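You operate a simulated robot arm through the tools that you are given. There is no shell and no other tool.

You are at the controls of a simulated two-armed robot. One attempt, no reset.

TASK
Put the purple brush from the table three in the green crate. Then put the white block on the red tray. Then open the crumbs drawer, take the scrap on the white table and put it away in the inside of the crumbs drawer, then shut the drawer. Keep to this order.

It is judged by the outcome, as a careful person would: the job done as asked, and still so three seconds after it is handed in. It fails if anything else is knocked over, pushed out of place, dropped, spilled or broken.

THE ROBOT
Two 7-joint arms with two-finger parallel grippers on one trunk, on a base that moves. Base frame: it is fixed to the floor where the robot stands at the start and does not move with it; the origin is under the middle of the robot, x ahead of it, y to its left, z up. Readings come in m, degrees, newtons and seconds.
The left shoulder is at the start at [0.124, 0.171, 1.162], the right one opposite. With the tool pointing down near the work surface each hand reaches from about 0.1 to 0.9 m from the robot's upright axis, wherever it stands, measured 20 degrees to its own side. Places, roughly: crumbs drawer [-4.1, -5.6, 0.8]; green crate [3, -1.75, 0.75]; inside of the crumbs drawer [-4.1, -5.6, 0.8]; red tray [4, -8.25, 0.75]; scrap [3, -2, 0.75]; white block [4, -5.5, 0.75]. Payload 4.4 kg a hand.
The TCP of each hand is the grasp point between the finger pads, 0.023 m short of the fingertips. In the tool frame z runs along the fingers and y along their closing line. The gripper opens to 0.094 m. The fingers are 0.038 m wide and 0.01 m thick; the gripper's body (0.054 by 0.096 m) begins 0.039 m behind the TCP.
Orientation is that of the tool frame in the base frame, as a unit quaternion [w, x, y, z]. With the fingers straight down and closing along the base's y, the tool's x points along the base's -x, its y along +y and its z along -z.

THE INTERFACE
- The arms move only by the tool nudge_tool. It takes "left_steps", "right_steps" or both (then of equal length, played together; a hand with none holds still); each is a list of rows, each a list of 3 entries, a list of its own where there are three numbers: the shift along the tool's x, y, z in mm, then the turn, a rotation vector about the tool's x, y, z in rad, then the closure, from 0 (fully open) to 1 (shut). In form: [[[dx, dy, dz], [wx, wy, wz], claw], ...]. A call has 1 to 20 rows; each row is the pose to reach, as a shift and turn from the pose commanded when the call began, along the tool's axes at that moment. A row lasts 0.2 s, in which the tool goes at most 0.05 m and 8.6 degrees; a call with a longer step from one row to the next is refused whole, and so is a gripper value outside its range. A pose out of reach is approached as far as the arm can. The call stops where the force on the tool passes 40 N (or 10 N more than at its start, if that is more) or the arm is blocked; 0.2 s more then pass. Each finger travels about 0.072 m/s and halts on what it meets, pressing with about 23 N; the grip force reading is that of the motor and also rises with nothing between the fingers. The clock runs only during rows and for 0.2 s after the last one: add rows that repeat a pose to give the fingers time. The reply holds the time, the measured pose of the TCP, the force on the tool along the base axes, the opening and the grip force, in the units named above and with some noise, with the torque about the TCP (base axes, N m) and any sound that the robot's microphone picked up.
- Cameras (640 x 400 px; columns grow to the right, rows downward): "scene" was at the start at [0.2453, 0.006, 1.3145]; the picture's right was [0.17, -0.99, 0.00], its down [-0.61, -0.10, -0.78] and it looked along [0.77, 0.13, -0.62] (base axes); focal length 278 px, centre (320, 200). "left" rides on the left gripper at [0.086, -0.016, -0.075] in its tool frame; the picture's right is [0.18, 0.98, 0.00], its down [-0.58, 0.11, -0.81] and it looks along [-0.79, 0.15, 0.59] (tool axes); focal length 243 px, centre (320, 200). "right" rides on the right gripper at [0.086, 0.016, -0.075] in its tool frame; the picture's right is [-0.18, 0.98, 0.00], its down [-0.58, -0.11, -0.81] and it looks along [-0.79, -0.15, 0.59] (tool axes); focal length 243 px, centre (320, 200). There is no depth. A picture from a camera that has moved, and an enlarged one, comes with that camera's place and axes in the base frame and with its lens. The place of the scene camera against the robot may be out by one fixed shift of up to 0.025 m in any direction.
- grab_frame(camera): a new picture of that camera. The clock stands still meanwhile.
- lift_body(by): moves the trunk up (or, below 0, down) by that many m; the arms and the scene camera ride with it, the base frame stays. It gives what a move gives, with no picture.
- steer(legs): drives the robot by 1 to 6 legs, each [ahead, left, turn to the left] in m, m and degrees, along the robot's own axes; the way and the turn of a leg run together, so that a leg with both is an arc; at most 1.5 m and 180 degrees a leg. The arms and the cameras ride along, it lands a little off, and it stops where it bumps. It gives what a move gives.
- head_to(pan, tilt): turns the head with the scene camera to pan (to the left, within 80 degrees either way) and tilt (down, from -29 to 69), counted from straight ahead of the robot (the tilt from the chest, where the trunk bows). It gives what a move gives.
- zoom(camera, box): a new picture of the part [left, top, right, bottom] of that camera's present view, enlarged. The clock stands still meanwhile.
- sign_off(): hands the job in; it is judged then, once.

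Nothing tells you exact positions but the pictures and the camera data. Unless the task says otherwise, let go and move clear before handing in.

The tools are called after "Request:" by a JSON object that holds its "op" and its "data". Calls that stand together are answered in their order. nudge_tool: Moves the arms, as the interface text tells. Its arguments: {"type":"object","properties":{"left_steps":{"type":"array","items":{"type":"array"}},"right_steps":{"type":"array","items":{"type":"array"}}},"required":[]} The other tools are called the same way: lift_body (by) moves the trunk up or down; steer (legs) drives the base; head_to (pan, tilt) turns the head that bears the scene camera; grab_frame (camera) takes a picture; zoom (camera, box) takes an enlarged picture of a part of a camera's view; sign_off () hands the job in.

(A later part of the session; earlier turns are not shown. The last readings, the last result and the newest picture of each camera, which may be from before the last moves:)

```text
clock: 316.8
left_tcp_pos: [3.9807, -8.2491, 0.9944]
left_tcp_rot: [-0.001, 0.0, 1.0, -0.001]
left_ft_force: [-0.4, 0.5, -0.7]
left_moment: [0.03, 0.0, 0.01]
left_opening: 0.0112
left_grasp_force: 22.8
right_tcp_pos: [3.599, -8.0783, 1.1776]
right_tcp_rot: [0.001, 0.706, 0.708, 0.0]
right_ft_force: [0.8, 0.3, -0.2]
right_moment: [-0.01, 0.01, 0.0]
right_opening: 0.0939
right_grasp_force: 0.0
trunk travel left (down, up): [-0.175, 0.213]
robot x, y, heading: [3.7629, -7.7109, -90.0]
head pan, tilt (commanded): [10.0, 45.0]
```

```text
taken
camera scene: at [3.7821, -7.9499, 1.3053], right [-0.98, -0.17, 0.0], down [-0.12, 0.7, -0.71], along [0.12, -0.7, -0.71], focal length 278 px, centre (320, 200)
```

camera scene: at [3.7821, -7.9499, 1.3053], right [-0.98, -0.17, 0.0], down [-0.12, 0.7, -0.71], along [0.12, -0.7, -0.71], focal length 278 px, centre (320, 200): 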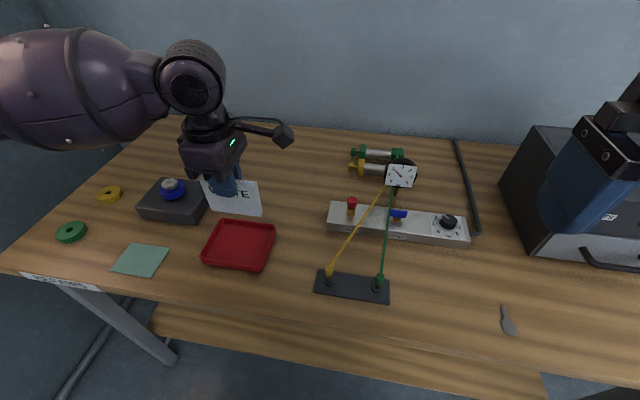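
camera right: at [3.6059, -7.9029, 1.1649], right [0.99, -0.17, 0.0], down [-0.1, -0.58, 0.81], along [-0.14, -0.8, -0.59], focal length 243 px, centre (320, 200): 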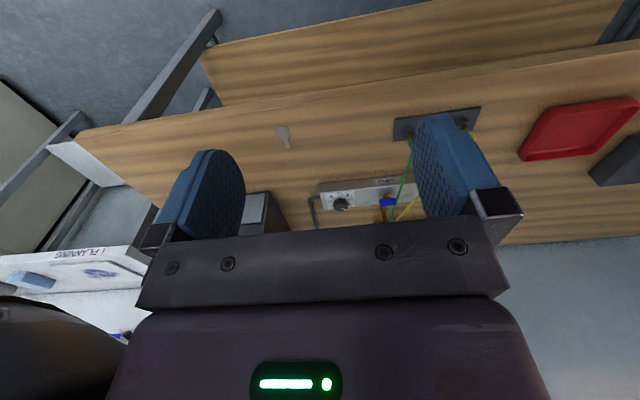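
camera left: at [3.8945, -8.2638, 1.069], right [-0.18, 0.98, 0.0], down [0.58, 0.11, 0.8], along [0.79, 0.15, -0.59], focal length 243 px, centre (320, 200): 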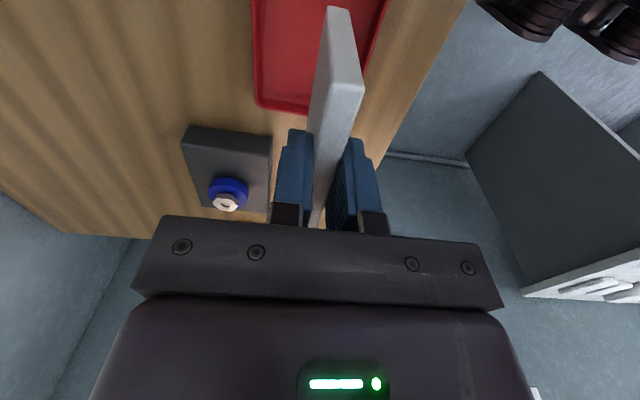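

Tray confirmed at y −8.30…−8.205, x up to 4.049. I'll lower to just above it, then feel for contact in small steps.

Request:
{"op": "nudge_tool", "data": {"left_steps": [[[-5, -4, 20], [0, 0, 0], 1], [[-5, -4, 40], [0, 0, 0], 1], [[-5, -4, 60], [0, 0, 0], 1], [[-5, -4, 72], [0, 0, 0], 1], [[-5, -4, 72], [0, 0, 0], 1]]}}

Request:
{"op": "zoom", "data": {"camera": "scene", "box": [140, 160, 300, 290]}}

Request:
{"op": "grab_frame", "data": {"camera": "left"}}

```text
clock: 318.0
left_tcp_pos: [3.9853, -8.2518, 0.9212]
left_tcp_rot: [-0.001, 0.0, 1.0, -0.001]
left_ft_force: [0.0, -0.3, -0.5]
left_moment: [0.04, 0.0, 0.01]
left_opening: 0.0114
left_grasp_force: 22.9
right_tcp_pos: [3.5999, -8.0805, 1.1786]
right_tcp_rot: [-0.001, 0.707, 0.707, 0.0]
right_ft_force: [-0.7, -0.1, -0.1]
right_moment: [0.0, 0.01, 0.01]
right_opening: 0.0944
right_grasp_force: 0.2
trunk travel left (down, up): [-0.175, 0.213]
robot x, y, heading: [3.7611, -7.7067, -90.0]
head pan, tilt (commanded): [10.0, 45.0]
```

```text
3.08 times, centred on (220, 225) of scene
camera zoom: at [3.7823, -7.9505, 1.3051], right [-0.98, -0.17, 0.0], down [-0.12, 0.7, -0.71], along [0.12, -0.7, -0.71], focal length 854 px, centre (628, 123)
```

zoom: 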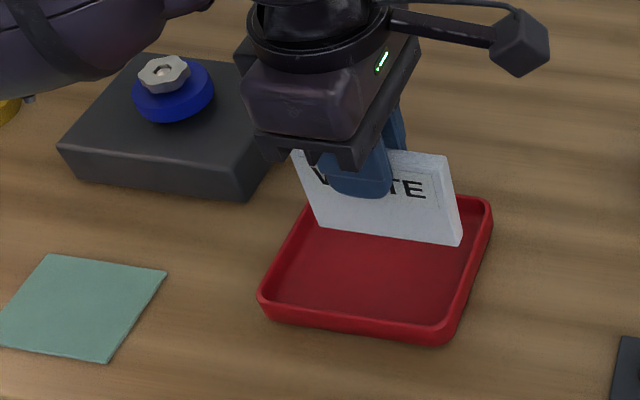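

```text
taken
camera left: at [3.8997, -8.2677, 0.9956], right [-0.18, 0.98, 0.0], down [0.58, 0.11, 0.81], along [0.79, 0.15, -0.59], focal length 243 px, centre (320, 200)
```

left: 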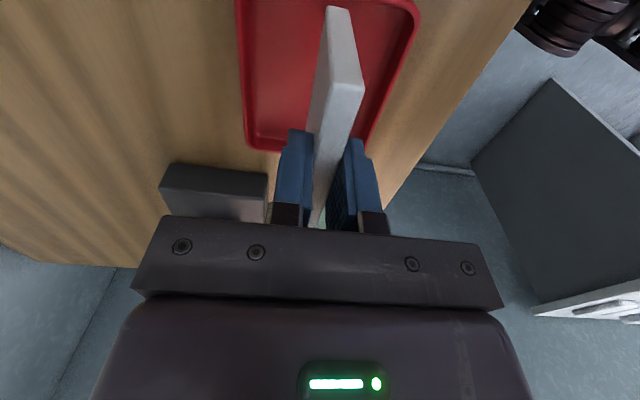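

Request:
{"op": "nudge_tool", "data": {"left_steps": [[[0, 0, 4], [0, 0, 0], 1], [[0, 0, 8], [0, 0, 0], 1], [[0, 0, 12], [0, 0, 0], 1], [[0, 0, 12], [0, 0, 0], 1]]}}

Request:
{"op": "nudge_tool", "data": {"left_steps": [[[0, 0, 2], [0, 0, 0], 1], [[0, 0, 4], [0, 0, 0], 1], [[0, 0, 4], [0, 0, 0], 1]]}}

Request:
{"op": "zoom", "data": {"camera": "scene", "box": [140, 160, 300, 290]}}

```text
clock: 319.0
left_tcp_pos: [3.9863, -8.2527, 0.9092]
left_tcp_rot: [-0.001, 0.0, 1.0, -0.001]
left_ft_force: [-0.8, 0.0, -0.3]
left_moment: [0.0, 0.01, 0.02]
left_opening: 0.0113
left_grasp_force: 22.6
right_tcp_pos: [3.5992, -8.0782, 1.1771]
right_tcp_rot: [0.0, 0.706, 0.708, 0.0]
right_ft_force: [-0.3, 0.1, 0.9]
right_moment: [-0.08, -0.02, -0.01]
right_opening: 0.0939
right_grasp_force: 0.1
trunk travel left (down, up): [-0.175, 0.213]
robot x, y, heading: [3.7616, -7.7096, -89.7]
head pan, tilt (commanded): [10.0, 45.0]
```

```text
clock: 319.8
left_tcp_pos: [3.9863, -8.2513, 0.9055]
left_tcp_rot: [-0.001, 0.0, 1.0, 0.001]
left_ft_force: [-0.6, -0.1, -0.9]
left_moment: [0.01, 0.0, 0.02]
left_opening: 0.0113
left_grasp_force: 23.3
right_tcp_pos: [3.5993, -8.0786, 1.1773]
right_tcp_rot: [0.001, 0.707, 0.708, 0.0]
right_ft_force: [-0.1, 0.1, -0.6]
right_moment: [-0.05, -0.01, 0.03]
right_opening: 0.0938
right_grasp_force: 0.0
trunk travel left (down, up): [-0.175, 0.213]
robot x, y, heading: [3.7607, -7.7088, -90.1]
head pan, tilt (commanded): [10.0, 45.0]
```

```text
3.08 times, centred on (220, 225) of scene
camera zoom: at [3.7823, -7.9505, 1.305], right [-0.98, -0.17, 0.0], down [-0.12, 0.7, -0.71], along [0.12, -0.7, -0.71], focal length 854 px, centre (628, 123)
```

zoom: 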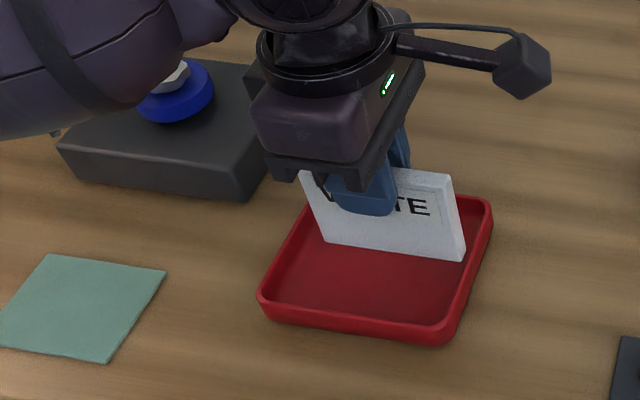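

Request:
{"op": "nudge_tool", "data": {"left_steps": [[[0, 0, 3], [0, 0, 0], 1], [[0, 0, 6], [0, 0, 0], 1], [[0, 0, 9], [0, 0, 0], 1], [[0, 0, 9], [0, 0, 0], 1]]}}

Request:
{"op": "nudge_tool", "data": {"left_steps": [[[0, 0, 2], [0, 0, 0], 1], [[0, 0, 4], [0, 0, 0], 1], [[0, 0, 4], [0, 0, 0], 1]]}}

Request:
{"op": "zoom", "data": {"camera": "scene", "box": [140, 160, 300, 290]}}

```text
clock: 320.8
left_tcp_pos: [3.9858, -8.2509, 0.8992]
left_tcp_rot: [-0.001, 0.0, 1.0, -0.002]
left_ft_force: [1.7, 0.4, 8.3]
left_moment: [0.06, 0.37, -0.01]
left_opening: 0.0112
left_grasp_force: 22.5
right_tcp_pos: [3.599, -8.078, 1.1786]
right_tcp_rot: [0.0, 0.707, 0.708, -0.001]
right_ft_force: [-0.4, 0.2, 0.2]
right_moment: [-0.02, 0.0, 0.04]
right_opening: 0.0939
right_grasp_force: 0.1
trunk travel left (down, up): [-0.175, 0.213]
robot x, y, heading: [3.7601, -7.7069, -90.3]
head pan, tilt (commanded): [10.0, 45.0]
```

```text
clock: 321.6
left_tcp_pos: [3.986, -8.2512, 0.8918]
left_tcp_rot: [-0.001, 0.0, 1.0, 0.001]
left_ft_force: [3.1, -0.3, 10.7]
left_moment: [-0.02, 0.31, 0.02]
left_opening: 0.0114
left_grasp_force: 22.6
right_tcp_pos: [3.5995, -8.078, 1.1774]
right_tcp_rot: [0.001, 0.706, 0.708, -0.001]
right_ft_force: [-0.5, 0.2, -0.7]
right_moment: [0.0, -0.03, -0.02]
right_opening: 0.0942
right_grasp_force: 0.1
trunk travel left (down, up): [-0.175, 0.213]
robot x, y, heading: [3.7614, -7.7094, -90.1]
head pan, tilt (commanded): [10.0, 45.0]
```

```text
3.08 times, centred on (220, 225) of scene
camera zoom: at [3.7824, -7.95, 1.3051], right [-0.98, -0.17, 0.0], down [-0.12, 0.7, -0.71], along [0.12, -0.7, -0.71], focal length 854 px, centre (628, 123)
```

zoom: 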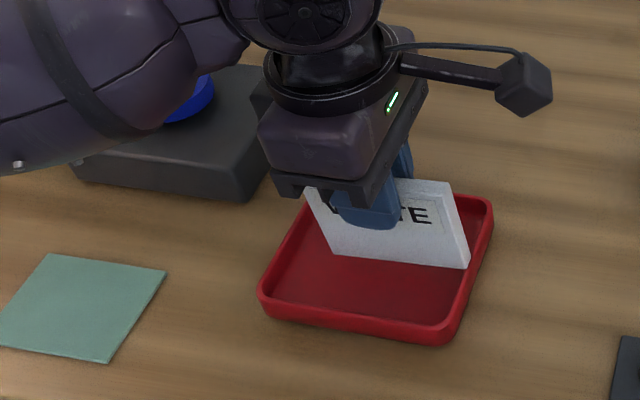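

Contact is at the low-x end (sideways force +x), so the block's end is touching the tray wall. I'll lift slightly and shift ~6 mm in +x, checking with the wrist camera.

Request:
{"op": "nudge_tool", "data": {"left_steps": [[[0, 0, -6], [0, 0, 0], 1], [[0, 0, -14], [0, 0, 0], 1], [[0, 0, -14], [0, 0, 0], 1]]}}

Request:
{"op": "zoom", "data": {"camera": "left", "box": [200, 0, 440, 160]}}

Request:
{"op": "zoom", "data": {"camera": "scene", "box": [190, 190, 290, 280]}}

```text
clock: 322.4
left_tcp_pos: [3.9867, -8.2521, 0.905]
left_tcp_rot: [-0.001, 0.0, 1.0, 0.0]
left_ft_force: [-0.4, -0.7, -0.2]
left_moment: [-0.01, 0.03, 0.01]
left_opening: 0.0115
left_grasp_force: 23.1
right_tcp_pos: [3.601, -8.0797, 1.1771]
right_tcp_rot: [0.0, 0.706, 0.708, -0.001]
right_ft_force: [0.2, -1.3, 0.1]
right_moment: [-0.01, 0.02, -0.02]
right_opening: 0.094
right_grasp_force: 0.0
trunk travel left (down, up): [-0.175, 0.213]
robot x, y, heading: [3.7573, -7.7067, -90.2]
head pan, tilt (commanded): [10.0, 45.0]
```

```text
2.50 times, centred on (320, 80) of left
camera zoom: at [3.8995, -8.2673, 0.9807], right [-0.18, 0.98, 0.0], down [0.58, 0.11, 0.81], along [0.79, 0.15, -0.59], focal length 606 px, centre (320, 500)
```

zoom: 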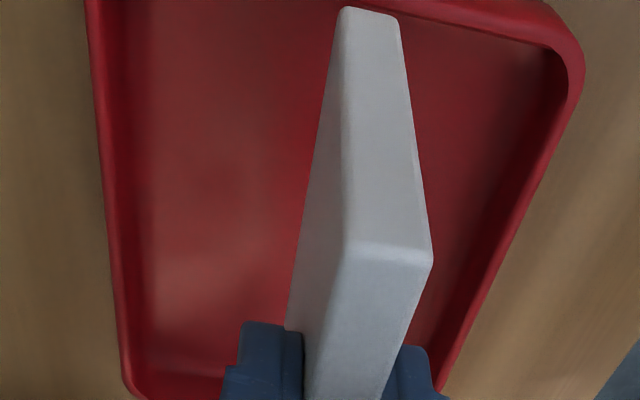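

```text
4.44 times, centred on (240, 235) of scene
camera zoom: at [3.7823, -7.9507, 1.3049], right [-0.98, -0.17, 0.0], down [-0.12, 0.7, -0.71], along [0.12, -0.7, -0.71], focal length 1234 px, centre (676, 44)
```

zoom: 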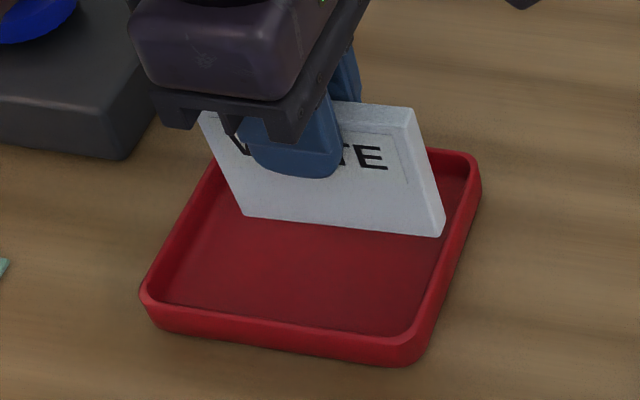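

The block (≈0.094 long) is nearly as long as the tray's inside (≈0.10), so I'll turn it about 40° to stand it diagonally with room to spare.

Request:
{"op": "nudge_tool", "data": {"left_steps": [[[0, 0, -15], [0, 0, 0.1], 1], [[2, 0, -25], [0, 0, 0.24], 1], [[4, 0, -25], [0, 0, 0.38], 1], [[5, 0, -25], [0, 0, 0.52], 1], [[5, 0, -25], [0, 0, 0.66], 1], [[5, 0, -25], [0, 0, 0.7], 1], [[5, 0, -25], [0, 0, 0.7], 1]]}}

Request:
{"op": "zoom", "data": {"camera": "left", "box": [180, 0, 460, 180]}}

Request:
{"op": "zoom", "data": {"camera": "scene", "box": [170, 180, 310, 280]}}

```text
clock: 324.0
left_tcp_pos: [3.9816, -8.2517, 0.9325]
left_tcp_rot: [-0.001, 0.343, 0.939, -0.001]
left_ft_force: [-0.4, 0.0, 0.6]
left_moment: [0.03, 0.01, -0.01]
left_opening: 0.0112
left_grasp_force: 23.0
right_tcp_pos: [3.5981, -8.0806, 1.1776]
right_tcp_rot: [0.0, 0.707, 0.708, 0.0]
right_ft_force: [0.1, -0.3, 0.7]
right_moment: [-0.01, 0.0, 0.0]
right_opening: 0.0939
right_grasp_force: 0.1
trunk travel left (down, up): [-0.175, 0.213]
robot x, y, heading: [3.761, -7.7075, -90.0]
head pan, tilt (commanded): [10.0, 45.0]
```

```text
2.22 times, centred on (320, 90) of left
camera zoom: at [3.9049, -8.2078, 1.0058], right [0.49, 0.87, 0.0], down [0.52, -0.29, 0.81], along [0.7, -0.4, -0.59], focal length 539 px, centre (320, 444)
```

zoom: 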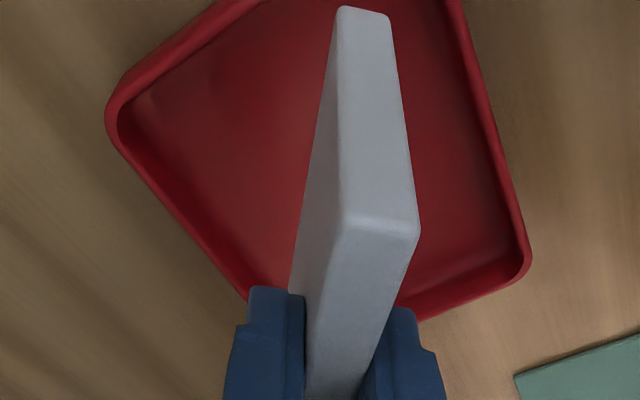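

```text
4.00 times, centred on (240, 230) of scene
camera zoom: at [3.7823, -7.9506, 1.305], right [-0.98, -0.17, 0.0], down [-0.12, 0.7, -0.71], along [0.12, -0.7, -0.71], focal length 1110 px, centre (640, 80)
```

zoom: 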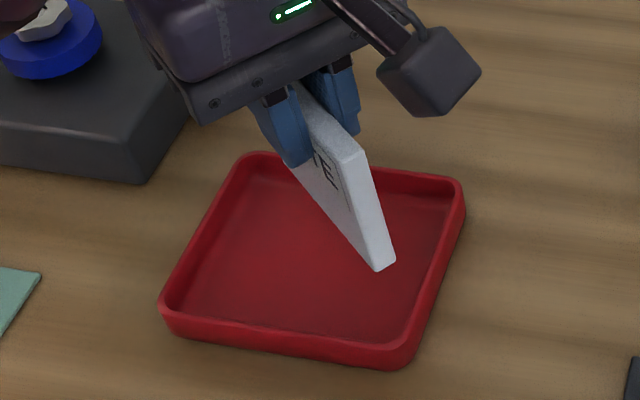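

Request:
{"op": "nudge_tool", "data": {"left_steps": [[[-2.4, 3.4, 6], [0, 0, 0], 1], [[-2.4, 3.4, 14], [0, 0, 0], 1], [[-2.4, 3.4, 22], [0, 0, 0], 1], [[-2.4, 3.4, 30], [0, 0, 0], 1], [[-2.4, 3.4, 30], [0, 0, 0], 1]]}}

Request:
{"op": "nudge_tool", "data": {"left_steps": [[[0, 0, 3], [0, 0, 0], 1], [[0, 0, 5], [0, 0, 0], 1], [[0, 0, 5], [0, 0, 0], 1]]}}

Request:
{"op": "zoom", "data": {"camera": "scene", "box": [170, 180, 310, 280]}}

```text
clock: 325.2
left_tcp_pos: [3.9848, -8.2493, 0.9013]
left_tcp_rot: [0.0, 0.342, 0.94, -0.001]
left_ft_force: [-0.6, -0.4, -0.6]
left_moment: [0.02, 0.06, -0.02]
left_opening: 0.0114
left_grasp_force: 22.9
right_tcp_pos: [3.5996, -8.08, 1.1781]
right_tcp_rot: [0.0, 0.707, 0.708, -0.001]
right_ft_force: [-0.7, 0.5, 0.3]
right_moment: [-0.03, -0.04, -0.02]
right_opening: 0.094
right_grasp_force: 0.1
trunk travel left (down, up): [-0.175, 0.213]
robot x, y, heading: [3.7606, -7.7115, -89.9]
head pan, tilt (commanded): [10.0, 45.0]
```

```text
clock: 326.0
left_tcp_pos: [3.9851, -8.2504, 0.8965]
left_tcp_rot: [-0.001, 0.343, 0.939, -0.001]
left_ft_force: [0.3, 0.4, -1.0]
left_moment: [0.01, -0.01, 0.01]
left_opening: 0.0116
left_grasp_force: 22.9
right_tcp_pos: [3.5988, -8.0809, 1.1777]
right_tcp_rot: [0.0, 0.706, 0.708, 0.0]
right_ft_force: [0.4, -0.2, 0.1]
right_moment: [-0.01, -0.01, -0.01]
right_opening: 0.0944
right_grasp_force: 0.0
trunk travel left (down, up): [-0.175, 0.213]
robot x, y, heading: [3.7617, -7.7101, -90.2]
head pan, tilt (commanded): [10.0, 45.0]
```

```text
4.00 times, centred on (240, 230) of scene
camera zoom: at [3.7823, -7.9505, 1.305], right [-0.98, -0.17, 0.0], down [-0.12, 0.7, -0.71], along [0.12, -0.7, -0.71], focal length 1110 px, centre (640, 80)
```

zoom: 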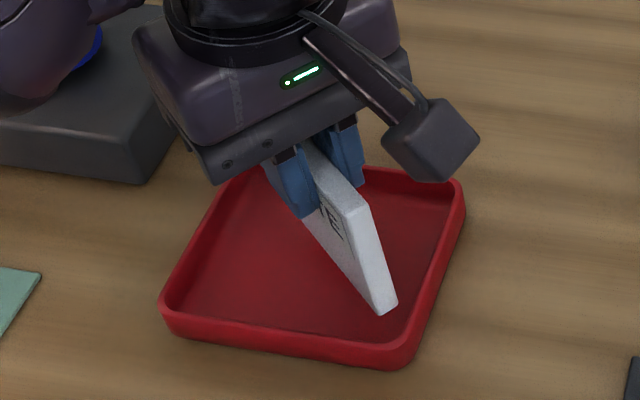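

Request:
{"op": "nudge_tool", "data": {"left_steps": [[[0, 0, -5], [0, 0, 0], 1], [[-4, 2, -5], [0, 0, -0.13], 1], [[-4, 2, 0], [0, 0, -0.13], 1], [[-4, 2, 4], [0, 0, -0.13], 1], [[-4, 2, 4], [0, 0, -0.13], 1]]}}

Request:
{"op": "zoom", "data": {"camera": "left", "box": [180, 0, 460, 180]}}

Request:
{"op": "zoom", "data": {"camera": "scene", "box": [170, 180, 310, 280]}}

```text
clock: 327.2
left_tcp_pos: [3.9895, -8.2508, 0.8924]
left_tcp_rot: [-0.001, 0.281, 0.96, 0.0]
left_ft_force: [1.0, 0.8, -1.0]
left_moment: [-0.03, -0.03, 0.03]
left_opening: 0.0114
left_grasp_force: 23.0
right_tcp_pos: [3.6001, -8.08, 1.1775]
right_tcp_rot: [0.0, 0.706, 0.708, 0.0]
right_ft_force: [0.0, 0.1, 0.9]
right_moment: [0.0, -0.02, 0.02]
right_opening: 0.0938
right_grasp_force: 0.0
trunk travel left (down, up): [-0.175, 0.213]
robot x, y, heading: [3.7586, -7.7128, -89.8]
head pan, tilt (commanded): [10.0, 45.0]
```

```text
2.22 times, centred on (320, 90) of left
camera zoom: at [3.9078, -8.2181, 0.967], right [0.38, 0.93, 0.0], down [0.55, -0.22, 0.81], along [0.75, -0.3, -0.59], focal length 539 px, centre (320, 444)
```

zoom: 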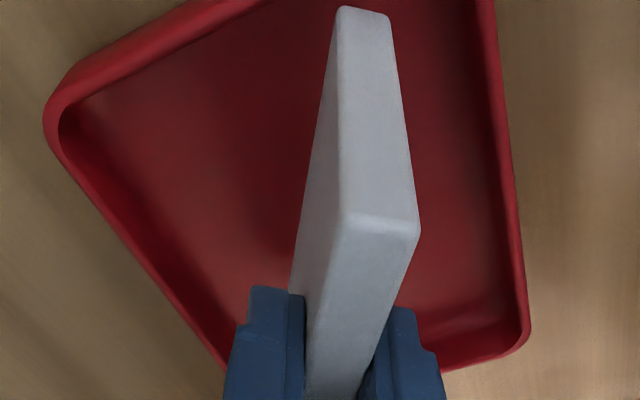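

```text
4.00 times, centred on (240, 230) of scene
camera zoom: at [3.7823, -7.9505, 1.305], right [-0.98, -0.17, 0.0], down [-0.12, 0.7, -0.71], along [0.12, -0.7, -0.71], focal length 1110 px, centre (640, 80)
```

zoom: 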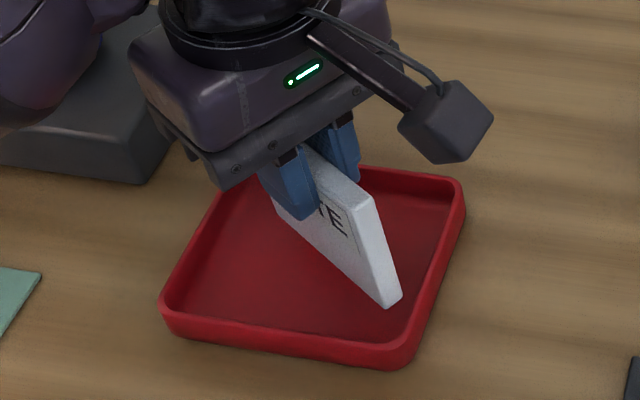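

Request:
{"op": "nudge_tool", "data": {"left_steps": [[[0, 0, 2], [0, 0, 0], 1], [[0, 0, 4], [0, 0, 0], 1], [[0, 0, 4], [0, 0, 0], 1]]}}

Request:
{"op": "nudge_tool", "data": {"left_steps": [[[0, 0, 2], [0, 0, 0], 1], [[0, 0, 4], [0, 0, 0], 1], [[0, 0, 4], [0, 0, 0], 1]]}}

Request:
{"op": "nudge_tool", "data": {"left_steps": [[[0, 0, 2], [0, 0, 0], 1], [[0, 0, 4], [0, 0, 0], 1], [[0, 0, 4], [0, 0, 0], 1]]}}

Request:
{"op": "zoom", "data": {"camera": "scene", "box": [170, 180, 310, 280]}}

```text
clock: 328.0
left_tcp_pos: [3.9883, -8.2501, 0.8879]
left_tcp_rot: [-0.001, 0.281, 0.96, -0.001]
left_ft_force: [-0.1, 0.9, -0.7]
left_moment: [0.01, 0.01, 0.03]
left_opening: 0.0115
left_grasp_force: 23.2
right_tcp_pos: [3.5997, -8.0793, 1.1785]
right_tcp_rot: [0.0, 0.707, 0.708, 0.001]
right_ft_force: [1.4, -0.8, 0.2]
right_moment: [-0.02, 0.03, -0.01]
right_opening: 0.0944
right_grasp_force: 0.0
trunk travel left (down, up): [-0.175, 0.213]
robot x, y, heading: [3.761, -7.7091, -90.1]
head pan, tilt (commanded): [10.0, 45.0]
```

```text
clock: 328.8
left_tcp_pos: [3.9894, -8.253, 0.8845]
left_tcp_rot: [-0.001, 0.282, 0.959, 0.0]
left_ft_force: [0.3, -1.3, -1.0]
left_moment: [-0.02, -0.01, 0.0]
left_opening: 0.0113
left_grasp_force: 23.2
right_tcp_pos: [3.6004, -8.079, 1.1786]
right_tcp_rot: [0.0, 0.706, 0.708, 0.0]
right_ft_force: [0.4, 0.2, 0.1]
right_moment: [-0.02, 0.0, 0.0]
right_opening: 0.094
right_grasp_force: 0.0
trunk travel left (down, up): [-0.175, 0.213]
robot x, y, heading: [3.761, -7.711, -90.0]
head pan, tilt (commanded): [10.0, 45.0]
```

```text
clock: 329.6
left_tcp_pos: [3.9891, -8.2513, 0.8808]
left_tcp_rot: [0.0, 0.281, 0.96, -0.001]
left_ft_force: [-0.1, 0.2, -1.1]
left_moment: [-0.02, 0.01, -0.02]
left_opening: 0.0114
left_grasp_force: 23.0
right_tcp_pos: [3.5996, -8.0789, 1.1775]
right_tcp_rot: [0.0, 0.707, 0.708, 0.0]
right_ft_force: [0.7, 0.0, 0.5]
right_moment: [0.0, 0.01, 0.03]
right_opening: 0.0939
right_grasp_force: 0.1
trunk travel left (down, up): [-0.175, 0.213]
robot x, y, heading: [3.7612, -7.71, -90.0]
head pan, tilt (commanded): [10.0, 45.0]
```

```text
4.00 times, centred on (240, 230) of scene
camera zoom: at [3.7823, -7.9505, 1.305], right [-0.98, -0.17, 0.0], down [-0.12, 0.7, -0.71], along [0.12, -0.7, -0.71], focal length 1110 px, centre (640, 80)
```

zoom: 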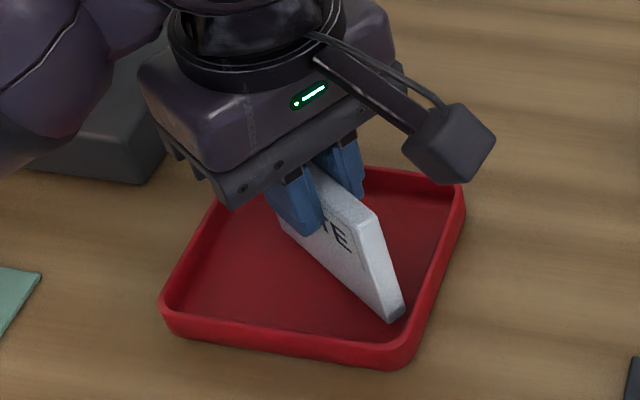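

No contact yet at TCP z 0.881; re-triangulating, the tray rim is at z ≈ 0.82 and its centre nearer (4.00, −8.252). I'll shift 13 mm in +x and continue down.

Request:
{"op": "nudge_tool", "data": {"left_steps": [[[0, 0, -6], [0, 0, 0], 1], [[-6, 2, -8], [0, 0, 0], 1], [[-12.6, 4.5, -8], [0, 0, 0], 1], [[-12.6, 4.5, -4], [0, 0, 0], 1], [[-12.6, 4.5, 0], [0, 0, 0], 1], [[-12.6, 4.5, 0], [0, 0, 0], 1]]}}

Request:
{"op": "zoom", "data": {"camera": "scene", "box": [170, 180, 310, 280]}}

Request:
{"op": "zoom", "data": {"camera": "left", "box": [180, 0, 460, 180]}}

```text
clock: 331.0
left_tcp_pos: [4.0017, -8.2545, 0.8796]
left_tcp_rot: [-0.001, 0.281, 0.96, 0.0]
left_ft_force: [-0.2, -0.3, -2.0]
left_moment: [-0.03, 0.03, -0.03]
left_opening: 0.0115
left_grasp_force: 23.0
right_tcp_pos: [3.5993, -8.0788, 1.1774]
right_tcp_rot: [0.0, 0.706, 0.708, 0.001]
right_ft_force: [0.4, 0.1, -0.6]
right_moment: [0.0, -0.01, -0.01]
right_opening: 0.0938
right_grasp_force: 0.0
trunk travel left (down, up): [-0.175, 0.213]
robot x, y, heading: [3.7624, -7.7068, -90.0]
head pan, tilt (commanded): [10.0, 45.0]
```

```text
4.00 times, centred on (240, 230) of scene
camera zoom: at [3.7823, -7.9505, 1.305], right [-0.98, -0.17, 0.0], down [-0.12, 0.7, -0.71], along [0.12, -0.7, -0.71], focal length 1110 px, centre (640, 80)
```

zoom: 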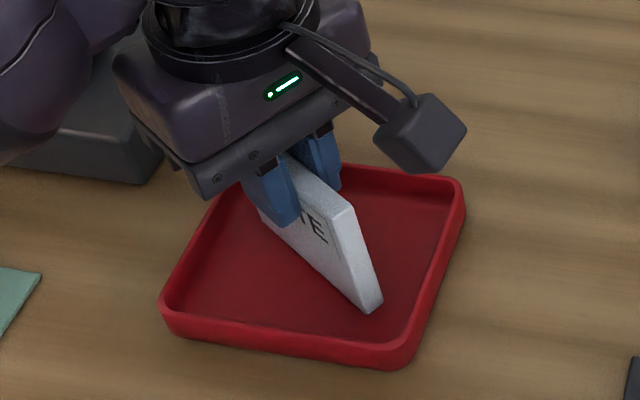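

```text
2.22 times, centred on (320, 90) of left
camera zoom: at [3.9208, -8.221, 0.9547], right [0.38, 0.93, 0.0], down [0.55, -0.22, 0.81], along [0.75, -0.3, -0.59], focal length 539 px, centre (320, 444)
```

zoom: 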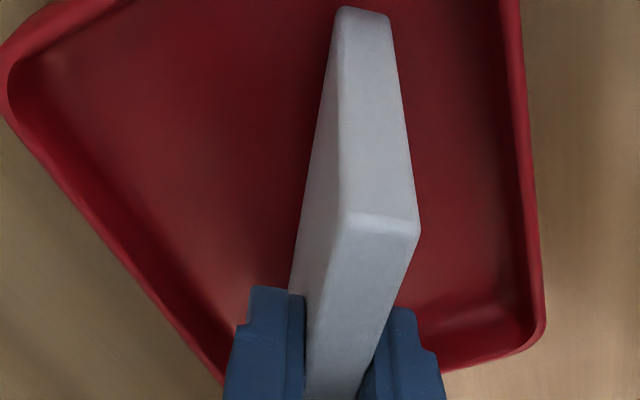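

Request:
{"op": "nudge_tool", "data": {"left_steps": [[[0, 0, 2], [0, 0, 0], 1], [[0, 0, 4], [0, 0, 0], 1], [[0, 0, 4], [0, 0, 0], 1]]}}

Request:
{"op": "nudge_tool", "data": {"left_steps": [[[0, 0, 2], [0, 0, 0], 1], [[0, 0, 4], [0, 0, 0], 1], [[0, 0, 4], [0, 0, 0], 1]]}}

```text
clock: 331.8
left_tcp_pos: [4.0038, -8.2541, 0.877]
left_tcp_rot: [0.001, 0.281, 0.96, -0.002]
left_ft_force: [1.4, 1.1, 10.0]
left_moment: [-0.24, -0.47, 0.04]
left_opening: 0.0115
left_grasp_force: 22.8
right_tcp_pos: [3.5988, -8.0782, 1.1792]
right_tcp_rot: [0.001, 0.706, 0.708, 0.0]
right_ft_force: [0.2, -0.3, 0.9]
right_moment: [-0.02, -0.01, 0.04]
right_opening: 0.094
right_grasp_force: 0.1
trunk travel left (down, up): [-0.175, 0.213]
robot x, y, heading: [3.7598, -7.7069, -90.1]
head pan, tilt (commanded): [10.0, 45.0]
```

```text
clock: 332.6
left_tcp_pos: [4.0014, -8.2537, 0.8724]
left_tcp_rot: [0.0, 0.282, 0.959, -0.001]
left_ft_force: [-5.3, 2.4, 16.5]
left_moment: [-0.22, -0.27, -0.05]
left_opening: 0.0113
left_grasp_force: 22.9
right_tcp_pos: [3.5989, -8.0781, 1.1786]
right_tcp_rot: [0.001, 0.706, 0.708, 0.0]
right_ft_force: [0.3, 0.3, 0.6]
right_moment: [0.03, 0.0, 0.03]
right_opening: 0.0939
right_grasp_force: 0.1
trunk travel left (down, up): [-0.175, 0.213]
robot x, y, heading: [3.758, -7.7149, -90.0]
head pan, tilt (commanded): [10.0, 45.0]
```

Request:
{"op": "zoom", "data": {"camera": "scene", "box": [170, 180, 310, 280]}}

Request:
{"op": "zoom", "data": {"camera": "left", "box": [180, 0, 460, 180]}}

```text
4.00 times, centred on (240, 230) of scene
camera zoom: at [3.7813, -7.9492, 1.3054], right [-0.98, -0.17, 0.0], down [-0.12, 0.7, -0.71], along [0.12, -0.7, -0.71], focal length 1110 px, centre (640, 80)
```

zoom: 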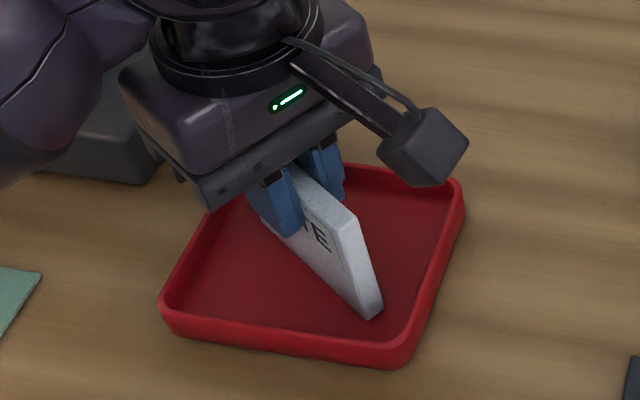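

```text
2.22 times, centred on (320, 90) of left
camera zoom: at [3.9199, -8.2199, 0.9477], right [0.38, 0.93, 0.0], down [0.55, -0.22, 0.81], along [0.75, -0.31, -0.59], focal length 539 px, centre (320, 444)
```

zoom: 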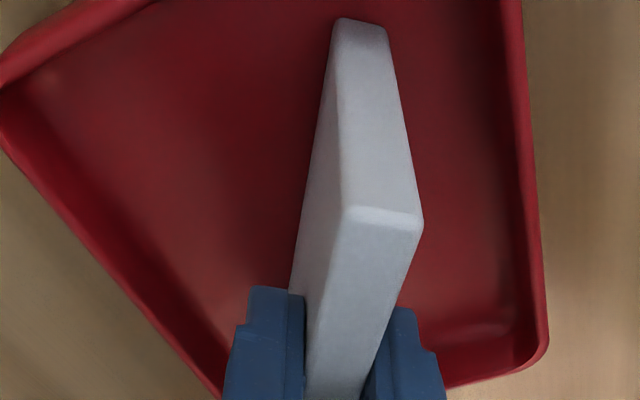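

Request:
{"op": "nudge_tool", "data": {"left_steps": [[[0, 0, 1.5], [0, 0, 0], 1], [[0, 0, 3], [0, 0, 0], 1], [[0, 0, 3], [0, 0, 0], 1]]}}

Request:
{"op": "zoom", "data": {"camera": "scene", "box": [200, 200, 300, 280]}}

```text
clock: 333.4
left_tcp_pos: [4.0022, -8.2529, 0.8709]
left_tcp_rot: [0.0, 0.282, 0.959, -0.002]
left_ft_force: [-2.9, 0.9, 19.3]
left_moment: [-0.09, 0.0, -0.01]
left_opening: 0.0113
left_grasp_force: 22.7
right_tcp_pos: [3.5987, -8.0783, 1.1775]
right_tcp_rot: [0.002, 0.707, 0.707, 0.0]
right_ft_force: [-0.4, -0.2, -0.2]
right_moment: [0.01, 0.0, 0.01]
right_opening: 0.0943
right_grasp_force: 0.2
trunk travel left (down, up): [-0.175, 0.213]
robot x, y, heading: [3.7577, -7.7127, -90.3]
head pan, tilt (commanded): [10.0, 45.0]
```

```text
5.00 times, centred on (250, 240) of scene
camera zoom: at [3.7815, -7.9492, 1.3054], right [-0.98, -0.17, 0.0], down [-0.12, 0.7, -0.71], along [0.12, -0.7, -0.71], focal length 1388 px, centre (670, 0)
```

zoom: 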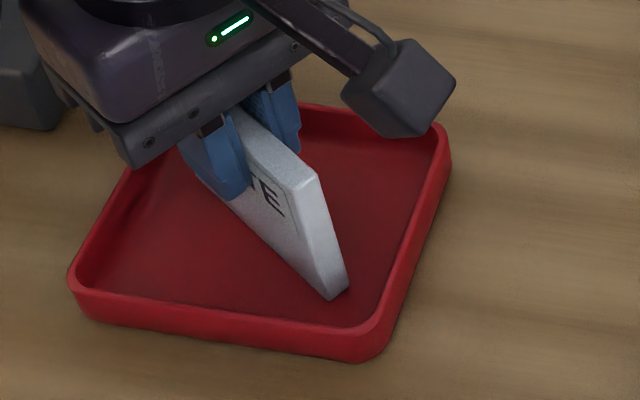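

The torque has vanished: the block stands flat on the tray floor. I'll relieve the pressure and open the fingers gently.

Request:
{"op": "nudge_tool", "data": {"left_steps": [[[0, 0, -1.5], [0, 0, 0], 1], [[0, 0, -3], [0, 0, 0], 1], [[0, 0, -3], [0, 0, 0], 0.9], [[0, 0, -3], [0, 0, 0], 0.8], [[0, 0, -3], [0, 0, 0], 0.7], [[0, 0, -3], [0, 0, 0], 0.65], [[0, 0, -3], [0, 0, 0], 0.65]]}}

Request:
{"op": "zoom", "data": {"camera": "scene", "box": [200, 200, 300, 280]}}

Request:
{"op": "zoom", "data": {"camera": "left", "box": [180, 0, 460, 180]}}

```text
clock: 335.0
left_tcp_pos: [4.0041, -8.2554, 0.872]
left_tcp_rot: [0.0, 0.281, 0.96, -0.002]
left_ft_force: [-0.3, 0.1, -0.6]
left_moment: [0.03, 0.0, 0.06]
left_opening: 0.0329
left_grasp_force: 0.1
right_tcp_pos: [3.5995, -8.0781, 1.1767]
right_tcp_rot: [0.0, 0.706, 0.708, 0.001]
right_ft_force: [-0.3, -0.5, 1.3]
right_moment: [0.03, -0.04, 0.0]
right_opening: 0.094
right_grasp_force: 0.0
trunk travel left (down, up): [-0.175, 0.213]
robot x, y, heading: [3.7619, -7.7083, -89.8]
head pan, tilt (commanded): [10.0, 45.0]
```

```text
5.00 times, centred on (250, 240) of scene
camera zoom: at [3.7823, -7.9505, 1.305], right [-0.98, -0.17, 0.0], down [-0.12, 0.7, -0.71], along [0.12, -0.7, -0.71], focal length 1388 px, centre (670, 0)
```

zoom: 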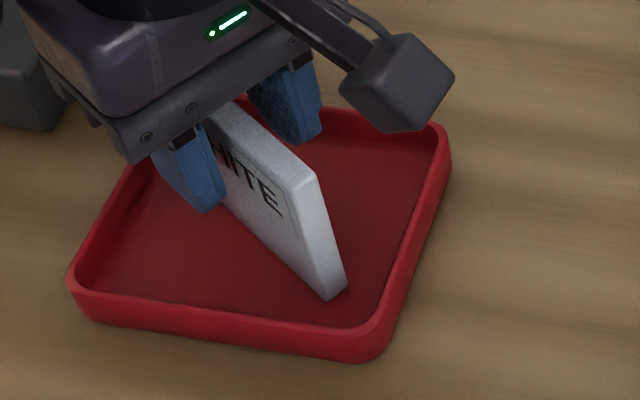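

```text
2.22 times, centred on (320, 90) of left
camera zoom: at [3.9213, -8.2211, 0.9471], right [0.38, 0.93, 0.0], down [0.55, -0.22, 0.81], along [0.75, -0.3, -0.59], focal length 539 px, centre (320, 444)
```

zoom: 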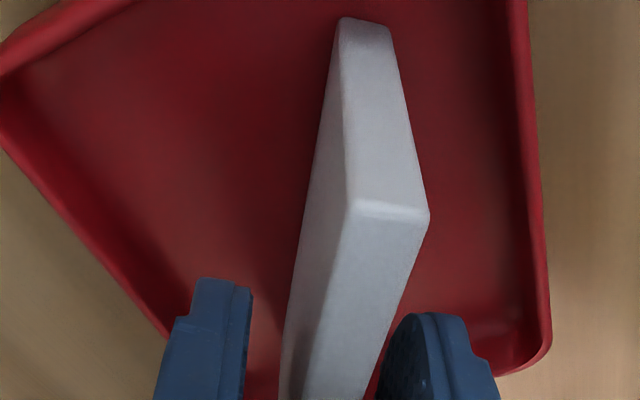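

The block stands upright by itself on the tray. Raising the hand straight up.

Request:
{"op": "nudge_tool", "data": {"left_steps": [[[0, 0, -8], [0, 0, 0], 0.65], [[0, 0, -18], [0, 0, 0], 0.65], [[0, 0, -30], [0, 0, 0], 0.65], [[0, 0, -55], [0, 0, 0], 0.65], [[0, 0, -90], [0, 0, 0], 0.65], [[0, 0, -130], [0, 0, 0], 0.65], [[0, 0, -170], [0, 0, 0], 0.65], [[0, 0, -210], [0, 0, 0], 0.65], [[0, 0, -240], [0, 0, 0], 0.65]]}}

Request:
{"op": "grab_frame", "data": {"camera": "scene"}}

```text
clock: 337.0
left_tcp_pos: [4.0047, -8.2547, 1.1123]
left_tcp_rot: [0.0, 0.282, 0.959, 0.0]
left_ft_force: [0.7, 0.2, -0.2]
left_moment: [-0.06, 0.03, -0.04]
left_opening: 0.0326
left_grasp_force: 0.0
right_tcp_pos: [3.599, -8.0781, 1.1782]
right_tcp_rot: [0.0, 0.707, 0.707, -0.001]
right_ft_force: [0.0, 1.2, 0.8]
right_moment: [0.01, -0.01, -0.01]
right_opening: 0.0938
right_grasp_force: 0.1
trunk travel left (down, up): [-0.175, 0.213]
robot x, y, heading: [3.7614, -7.7074, -89.9]
head pan, tilt (commanded): [10.0, 45.0]
```

```text
taken
camera scene: at [3.7821, -7.9501, 1.3052], right [-0.98, -0.17, 0.0], down [-0.12, 0.7, -0.71], along [0.12, -0.7, -0.71], focal length 278 px, centre (320, 200)
```

scene: 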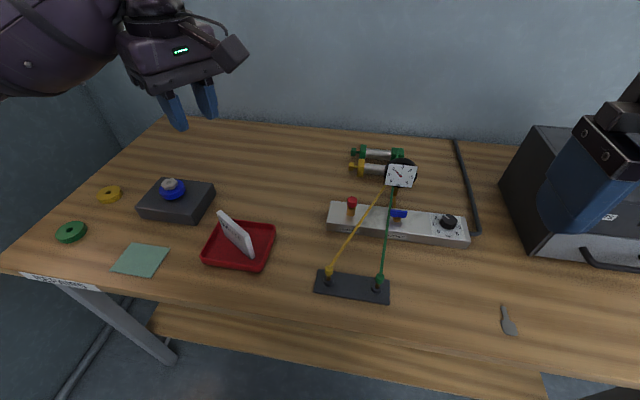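

The white block stands on the red tray. I'll bring the left hand to its standard pose, back away, and head for the crumbs drawer.

Request:
{"op": "nudge_tool", "data": {"left_steps": [[[-5, 10, 0], [0, 0, 0.14], 0.5], [[-10, 20, 0], [0, 0, 0.28], 0.4], [[-15, 30, 0], [0, 0, 0.42], 0.2], [[-20, 42, 0], [0, 0, 0.56], 0], [[-25, 53, 0], [0, 0, 0.7], 0], [[-28, 63, 0], [0, 0, 0.84], 0], [[-30, 73, 0], [0, 0, 1.0], 0], [[-30, 73, 0], [0, 0, 1.0], 0]]}}

Request:
{"op": "steer", "data": {"legs": [[-0.35, 0, 0], [0, -1.1, 0], [0, 0, -90]]}}

Request:
{"op": "head_to", "data": {"pan": 0, "tilt": 12}}

Request:
{"op": "grab_frame", "data": {"camera": "scene"}}

```text
refused: row 7 steps farther than a row can; nothing moved
```

```text
clock: 352.6
left_tcp_pos: [2.1206, -7.6049, 1.1134]
left_tcp_rot: [-0.001, 0.876, 0.483, 0.0]
left_ft_force: [0.5, 0.9, -0.9]
left_moment: [0.01, 0.01, 0.0]
left_opening: 0.0329
left_grasp_force: 0.0
right_tcp_pos: [2.2935, -7.1998, 1.1789]
right_tcp_rot: [0.0, 1.0, 0.005, 0.0]
right_ft_force: [1.0, -0.3, 0.2]
right_moment: [0.0, 0.02, 0.02]
right_opening: 0.0938
right_grasp_force: 0.0
trunk travel left (down, up): [-0.175, 0.213]
robot x, y, heading: [2.6633, -7.3603, -179.6]
head pan, tilt (commanded): [10.0, 45.0]
```

```text
clock: 353.6
left_tcp_pos: [2.1211, -7.6042, 1.113]
left_tcp_rot: [-0.001, 0.876, 0.483, 0.0]
left_ft_force: [0.7, -0.4, -0.3]
left_moment: [-0.04, 0.02, 0.02]
left_opening: 0.0329
left_grasp_force: 0.0
right_tcp_pos: [2.2939, -7.1996, 1.1784]
right_tcp_rot: [0.0, 1.0, 0.004, -0.001]
right_ft_force: [-0.1, -0.5, -1.2]
right_moment: [0.03, 0.01, 0.01]
right_opening: 0.0941
right_grasp_force: 0.1
trunk travel left (down, up): [-0.175, 0.213]
robot x, y, heading: [2.6635, -7.3589, -179.4]
head pan, tilt (commanded): [0.0, 12.0]
```

```text
taken
camera scene: at [2.4268, -7.3677, 1.3566], right [-0.01, 1.0, 0.0], down [0.21, 0.0, -0.98], along [-0.98, -0.01, -0.21], focal length 278 px, centre (320, 200)
```

scene: 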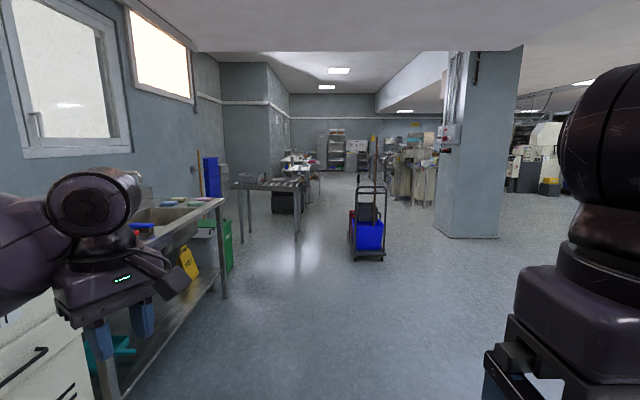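

Request:
{"op": "zoom", "data": {"camera": "scene", "box": [340, 110, 460, 220]}}

Request:
{"op": "zoom", "data": {"camera": "scene", "box": [220, 120, 420, 280]}}

Request:
{"op": "nudge_tool", "data": {"left_steps": [[[-5, 10, 0], [0, 0, 0.14], 0.5], [[-10, 20, 0], [0, 0, 0.28], 0.4], [[-15, 30, 0], [0, 0, 0.42], 0.2], [[-20, 42, 0], [0, 0, 0.56], 0], [[-25, 53, 0], [0, 0, 0.7], 0], [[-28, 63, 0], [0, 0, 0.84], 0], [[-30, 73, 0], [0, 0, 0.98], 0], [[-30, 73, 0], [0, 0, 0.98], 0]]}}

```text
3.64 times, centred on (400, 165) of scene
camera zoom: at [2.4268, -7.3677, 1.3566], right [-0.01, 1.0, 0.0], down [0.21, 0.0, -0.98], along [-0.98, -0.01, -0.21], focal length 1009 px, centre (29, 327)
```

zoom: 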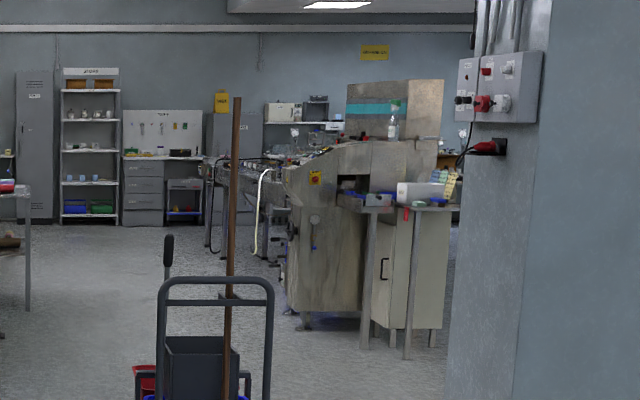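

```text
2.50 times, centred on (320, 200) of scene
camera zoom: at [2.4268, -7.3677, 1.3566], right [-0.01, 1.0, 0.0], down [0.21, 0.0, -0.98], along [-0.98, -0.01, -0.21], focal length 694 px, centre (320, 200)
```

zoom: 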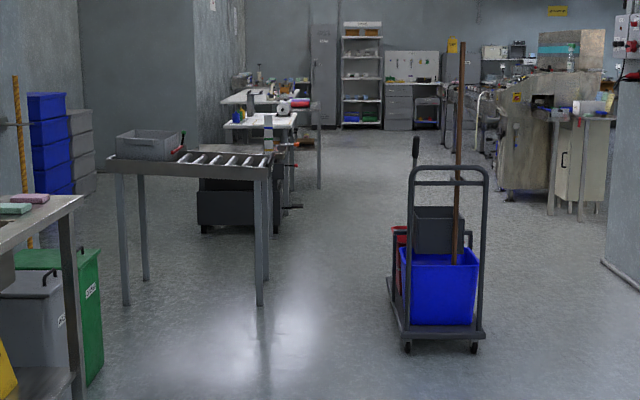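

```text
clock: 355.4
left_tcp_pos: [2.1654, -7.6694, 1.1135]
left_tcp_rot: [-0.001, 1.0, 0.013, -0.001]
left_ft_force: [-0.2, 0.1, -0.6]
left_moment: [0.01, 0.01, 0.0]
left_opening: 0.094
left_grasp_force: 0.0
right_tcp_pos: [2.2944, -7.1992, 1.1778]
right_tcp_rot: [0.0, 1.0, 0.004, 0.0]
right_ft_force: [0.3, 0.0, 0.1]
right_moment: [0.0, 0.0, 0.01]
right_opening: 0.094
right_grasp_force: 0.0
trunk travel left (down, up): [-0.175, 0.213]
robot x, y, heading: [2.6647, -7.3565, -179.8]
head pan, tilt (commanded): [0.0, 12.0]
```

The crumbs drawer seems to be on the big machine in the distance near (−4, −5.6). I'll go around north of the pillar: strafe to y ≈ −4, then look down that lane.

Request:
{"op": "steer", "data": {"legs": [[0, -1.5, 0], [0, -1.5, 0], [0, -0.4, 0]]}}

Request:
{"op": "grab_frame", "data": {"camera": "scene"}}

```text
clock: 385.4
left_tcp_pos: [2.174, -4.2429, 1.1132]
left_tcp_rot: [-0.001, 1.0, 0.007, 0.0]
left_ft_force: [-0.1, -0.3, -0.3]
left_moment: [0.01, 0.01, -0.03]
left_opening: 0.0943
left_grasp_force: 0.1
right_tcp_pos: [2.3091, -3.7752, 1.1781]
right_tcp_rot: [0.0, 1.0, -0.003, 0.001]
right_ft_force: [-0.1, -0.4, 0.7]
right_moment: [0.01, 0.0, 0.0]
right_opening: 0.0938
right_grasp_force: 0.1
trunk travel left (down, up): [-0.175, 0.213]
robot x, y, heading: [2.6768, -3.9376, 179.4]
head pan, tilt (commanded): [0.0, 12.0]
```

```text
taken
camera scene: at [2.4397, -3.9444, 1.3567], right [0.01, 1.0, 0.0], down [0.21, 0.0, -0.98], along [-0.98, 0.01, -0.21], focal length 278 px, centre (320, 200)
```

scene: 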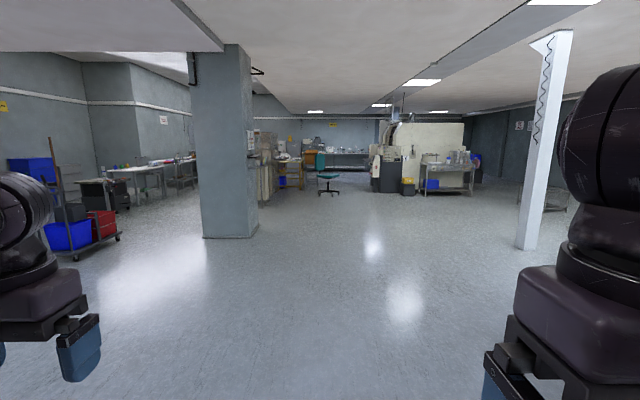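

Request:
{"op": "steer", "data": {"legs": [[1.5, 0, 0.6], [1.5, 0, 0], [1.5, 0, 0]]}}

Request:
{"op": "head_to", "data": {"pan": 35, "tilt": 12}}

Request:
{"op": "grab_frame", "data": {"camera": "scene"}}

```text
clock: 406.8
left_tcp_pos: [-2.3052, -4.2214, 1.1154]
left_tcp_rot: [0.0, 1.0, 0.002, 0.0]
left_ft_force: [0.8, 0.4, -0.8]
left_moment: [-0.02, -0.01, 0.04]
left_opening: 0.0942
left_grasp_force: 0.1
right_tcp_pos: [-2.1645, -3.7544, 1.1775]
right_tcp_rot: [0.0, 1.0, -0.008, 0.0]
right_ft_force: [1.2, -0.7, 0.7]
right_moment: [0.02, 0.04, 0.02]
right_opening: 0.0939
right_grasp_force: 0.1
trunk travel left (down, up): [-0.175, 0.213]
robot x, y, heading: [-1.7957, -3.9161, 178.9]
head pan, tilt (commanded): [0.0, 12.0]
```

```text
clock: 407.8
left_tcp_pos: [-2.3043, -4.2212, 1.1123]
left_tcp_rot: [-0.001, 1.0, 0.002, -0.001]
left_ft_force: [-0.4, -0.1, 0.4]
left_moment: [-0.03, -0.02, 0.0]
left_opening: 0.0939
left_grasp_force: 0.0
right_tcp_pos: [-2.1659, -3.7546, 1.1772]
right_tcp_rot: [0.0, 1.0, -0.009, 0.0]
right_ft_force: [0.7, -0.4, 0.6]
right_moment: [0.02, -0.04, 0.0]
right_opening: 0.0942
right_grasp_force: 0.0
trunk travel left (down, up): [-0.175, 0.213]
robot x, y, heading: [-1.7942, -3.9253, 179.3]
head pan, tilt (commanded): [35.0, 12.0]
```

```text
taken
camera scene: at [-2.0207, -3.9796, 1.3567], right [-0.56, 0.83, 0.0], down [0.17, 0.12, -0.98], along [-0.81, -0.55, -0.21], focal length 278 px, centre (320, 200)
```

scene: 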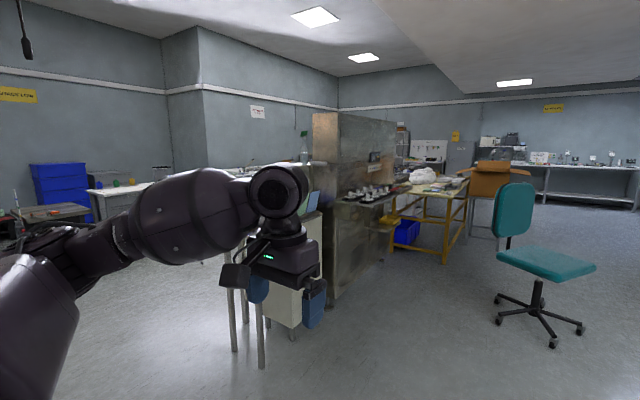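

Request:
{"op": "zoom", "data": {"camera": "scene", "box": [280, 100, 480, 270]}}

Request:
{"op": "zoom", "data": {"camera": "scene", "box": [210, 140, 340, 370]}}

```text
2.35 times, centred on (380, 185) of scene
camera zoom: at [-2.0207, -3.9796, 1.3567], right [-0.56, 0.83, 0.0], down [0.17, 0.12, -0.98], along [-0.81, -0.55, -0.21], focal length 653 px, centre (179, 235)
```

zoom: 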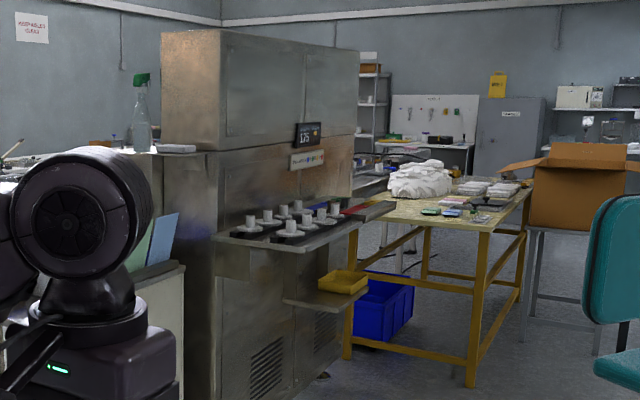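

```text
1.74 times, centred on (275, 255) of scene
camera zoom: at [-2.0207, -3.9796, 1.3567], right [-0.56, 0.83, 0.0], down [0.17, 0.12, -0.98], along [-0.81, -0.55, -0.21], focal length 483 px, centre (398, 104)
```

zoom: 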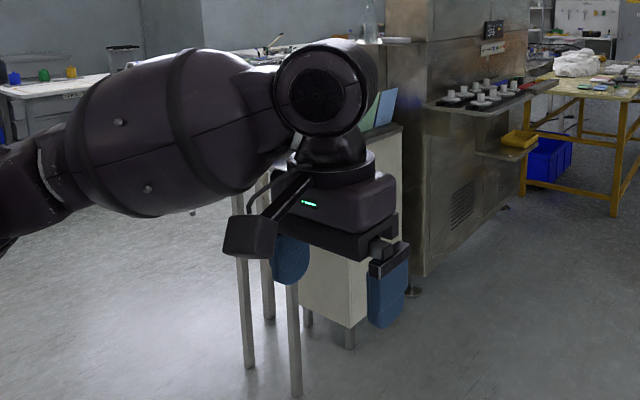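

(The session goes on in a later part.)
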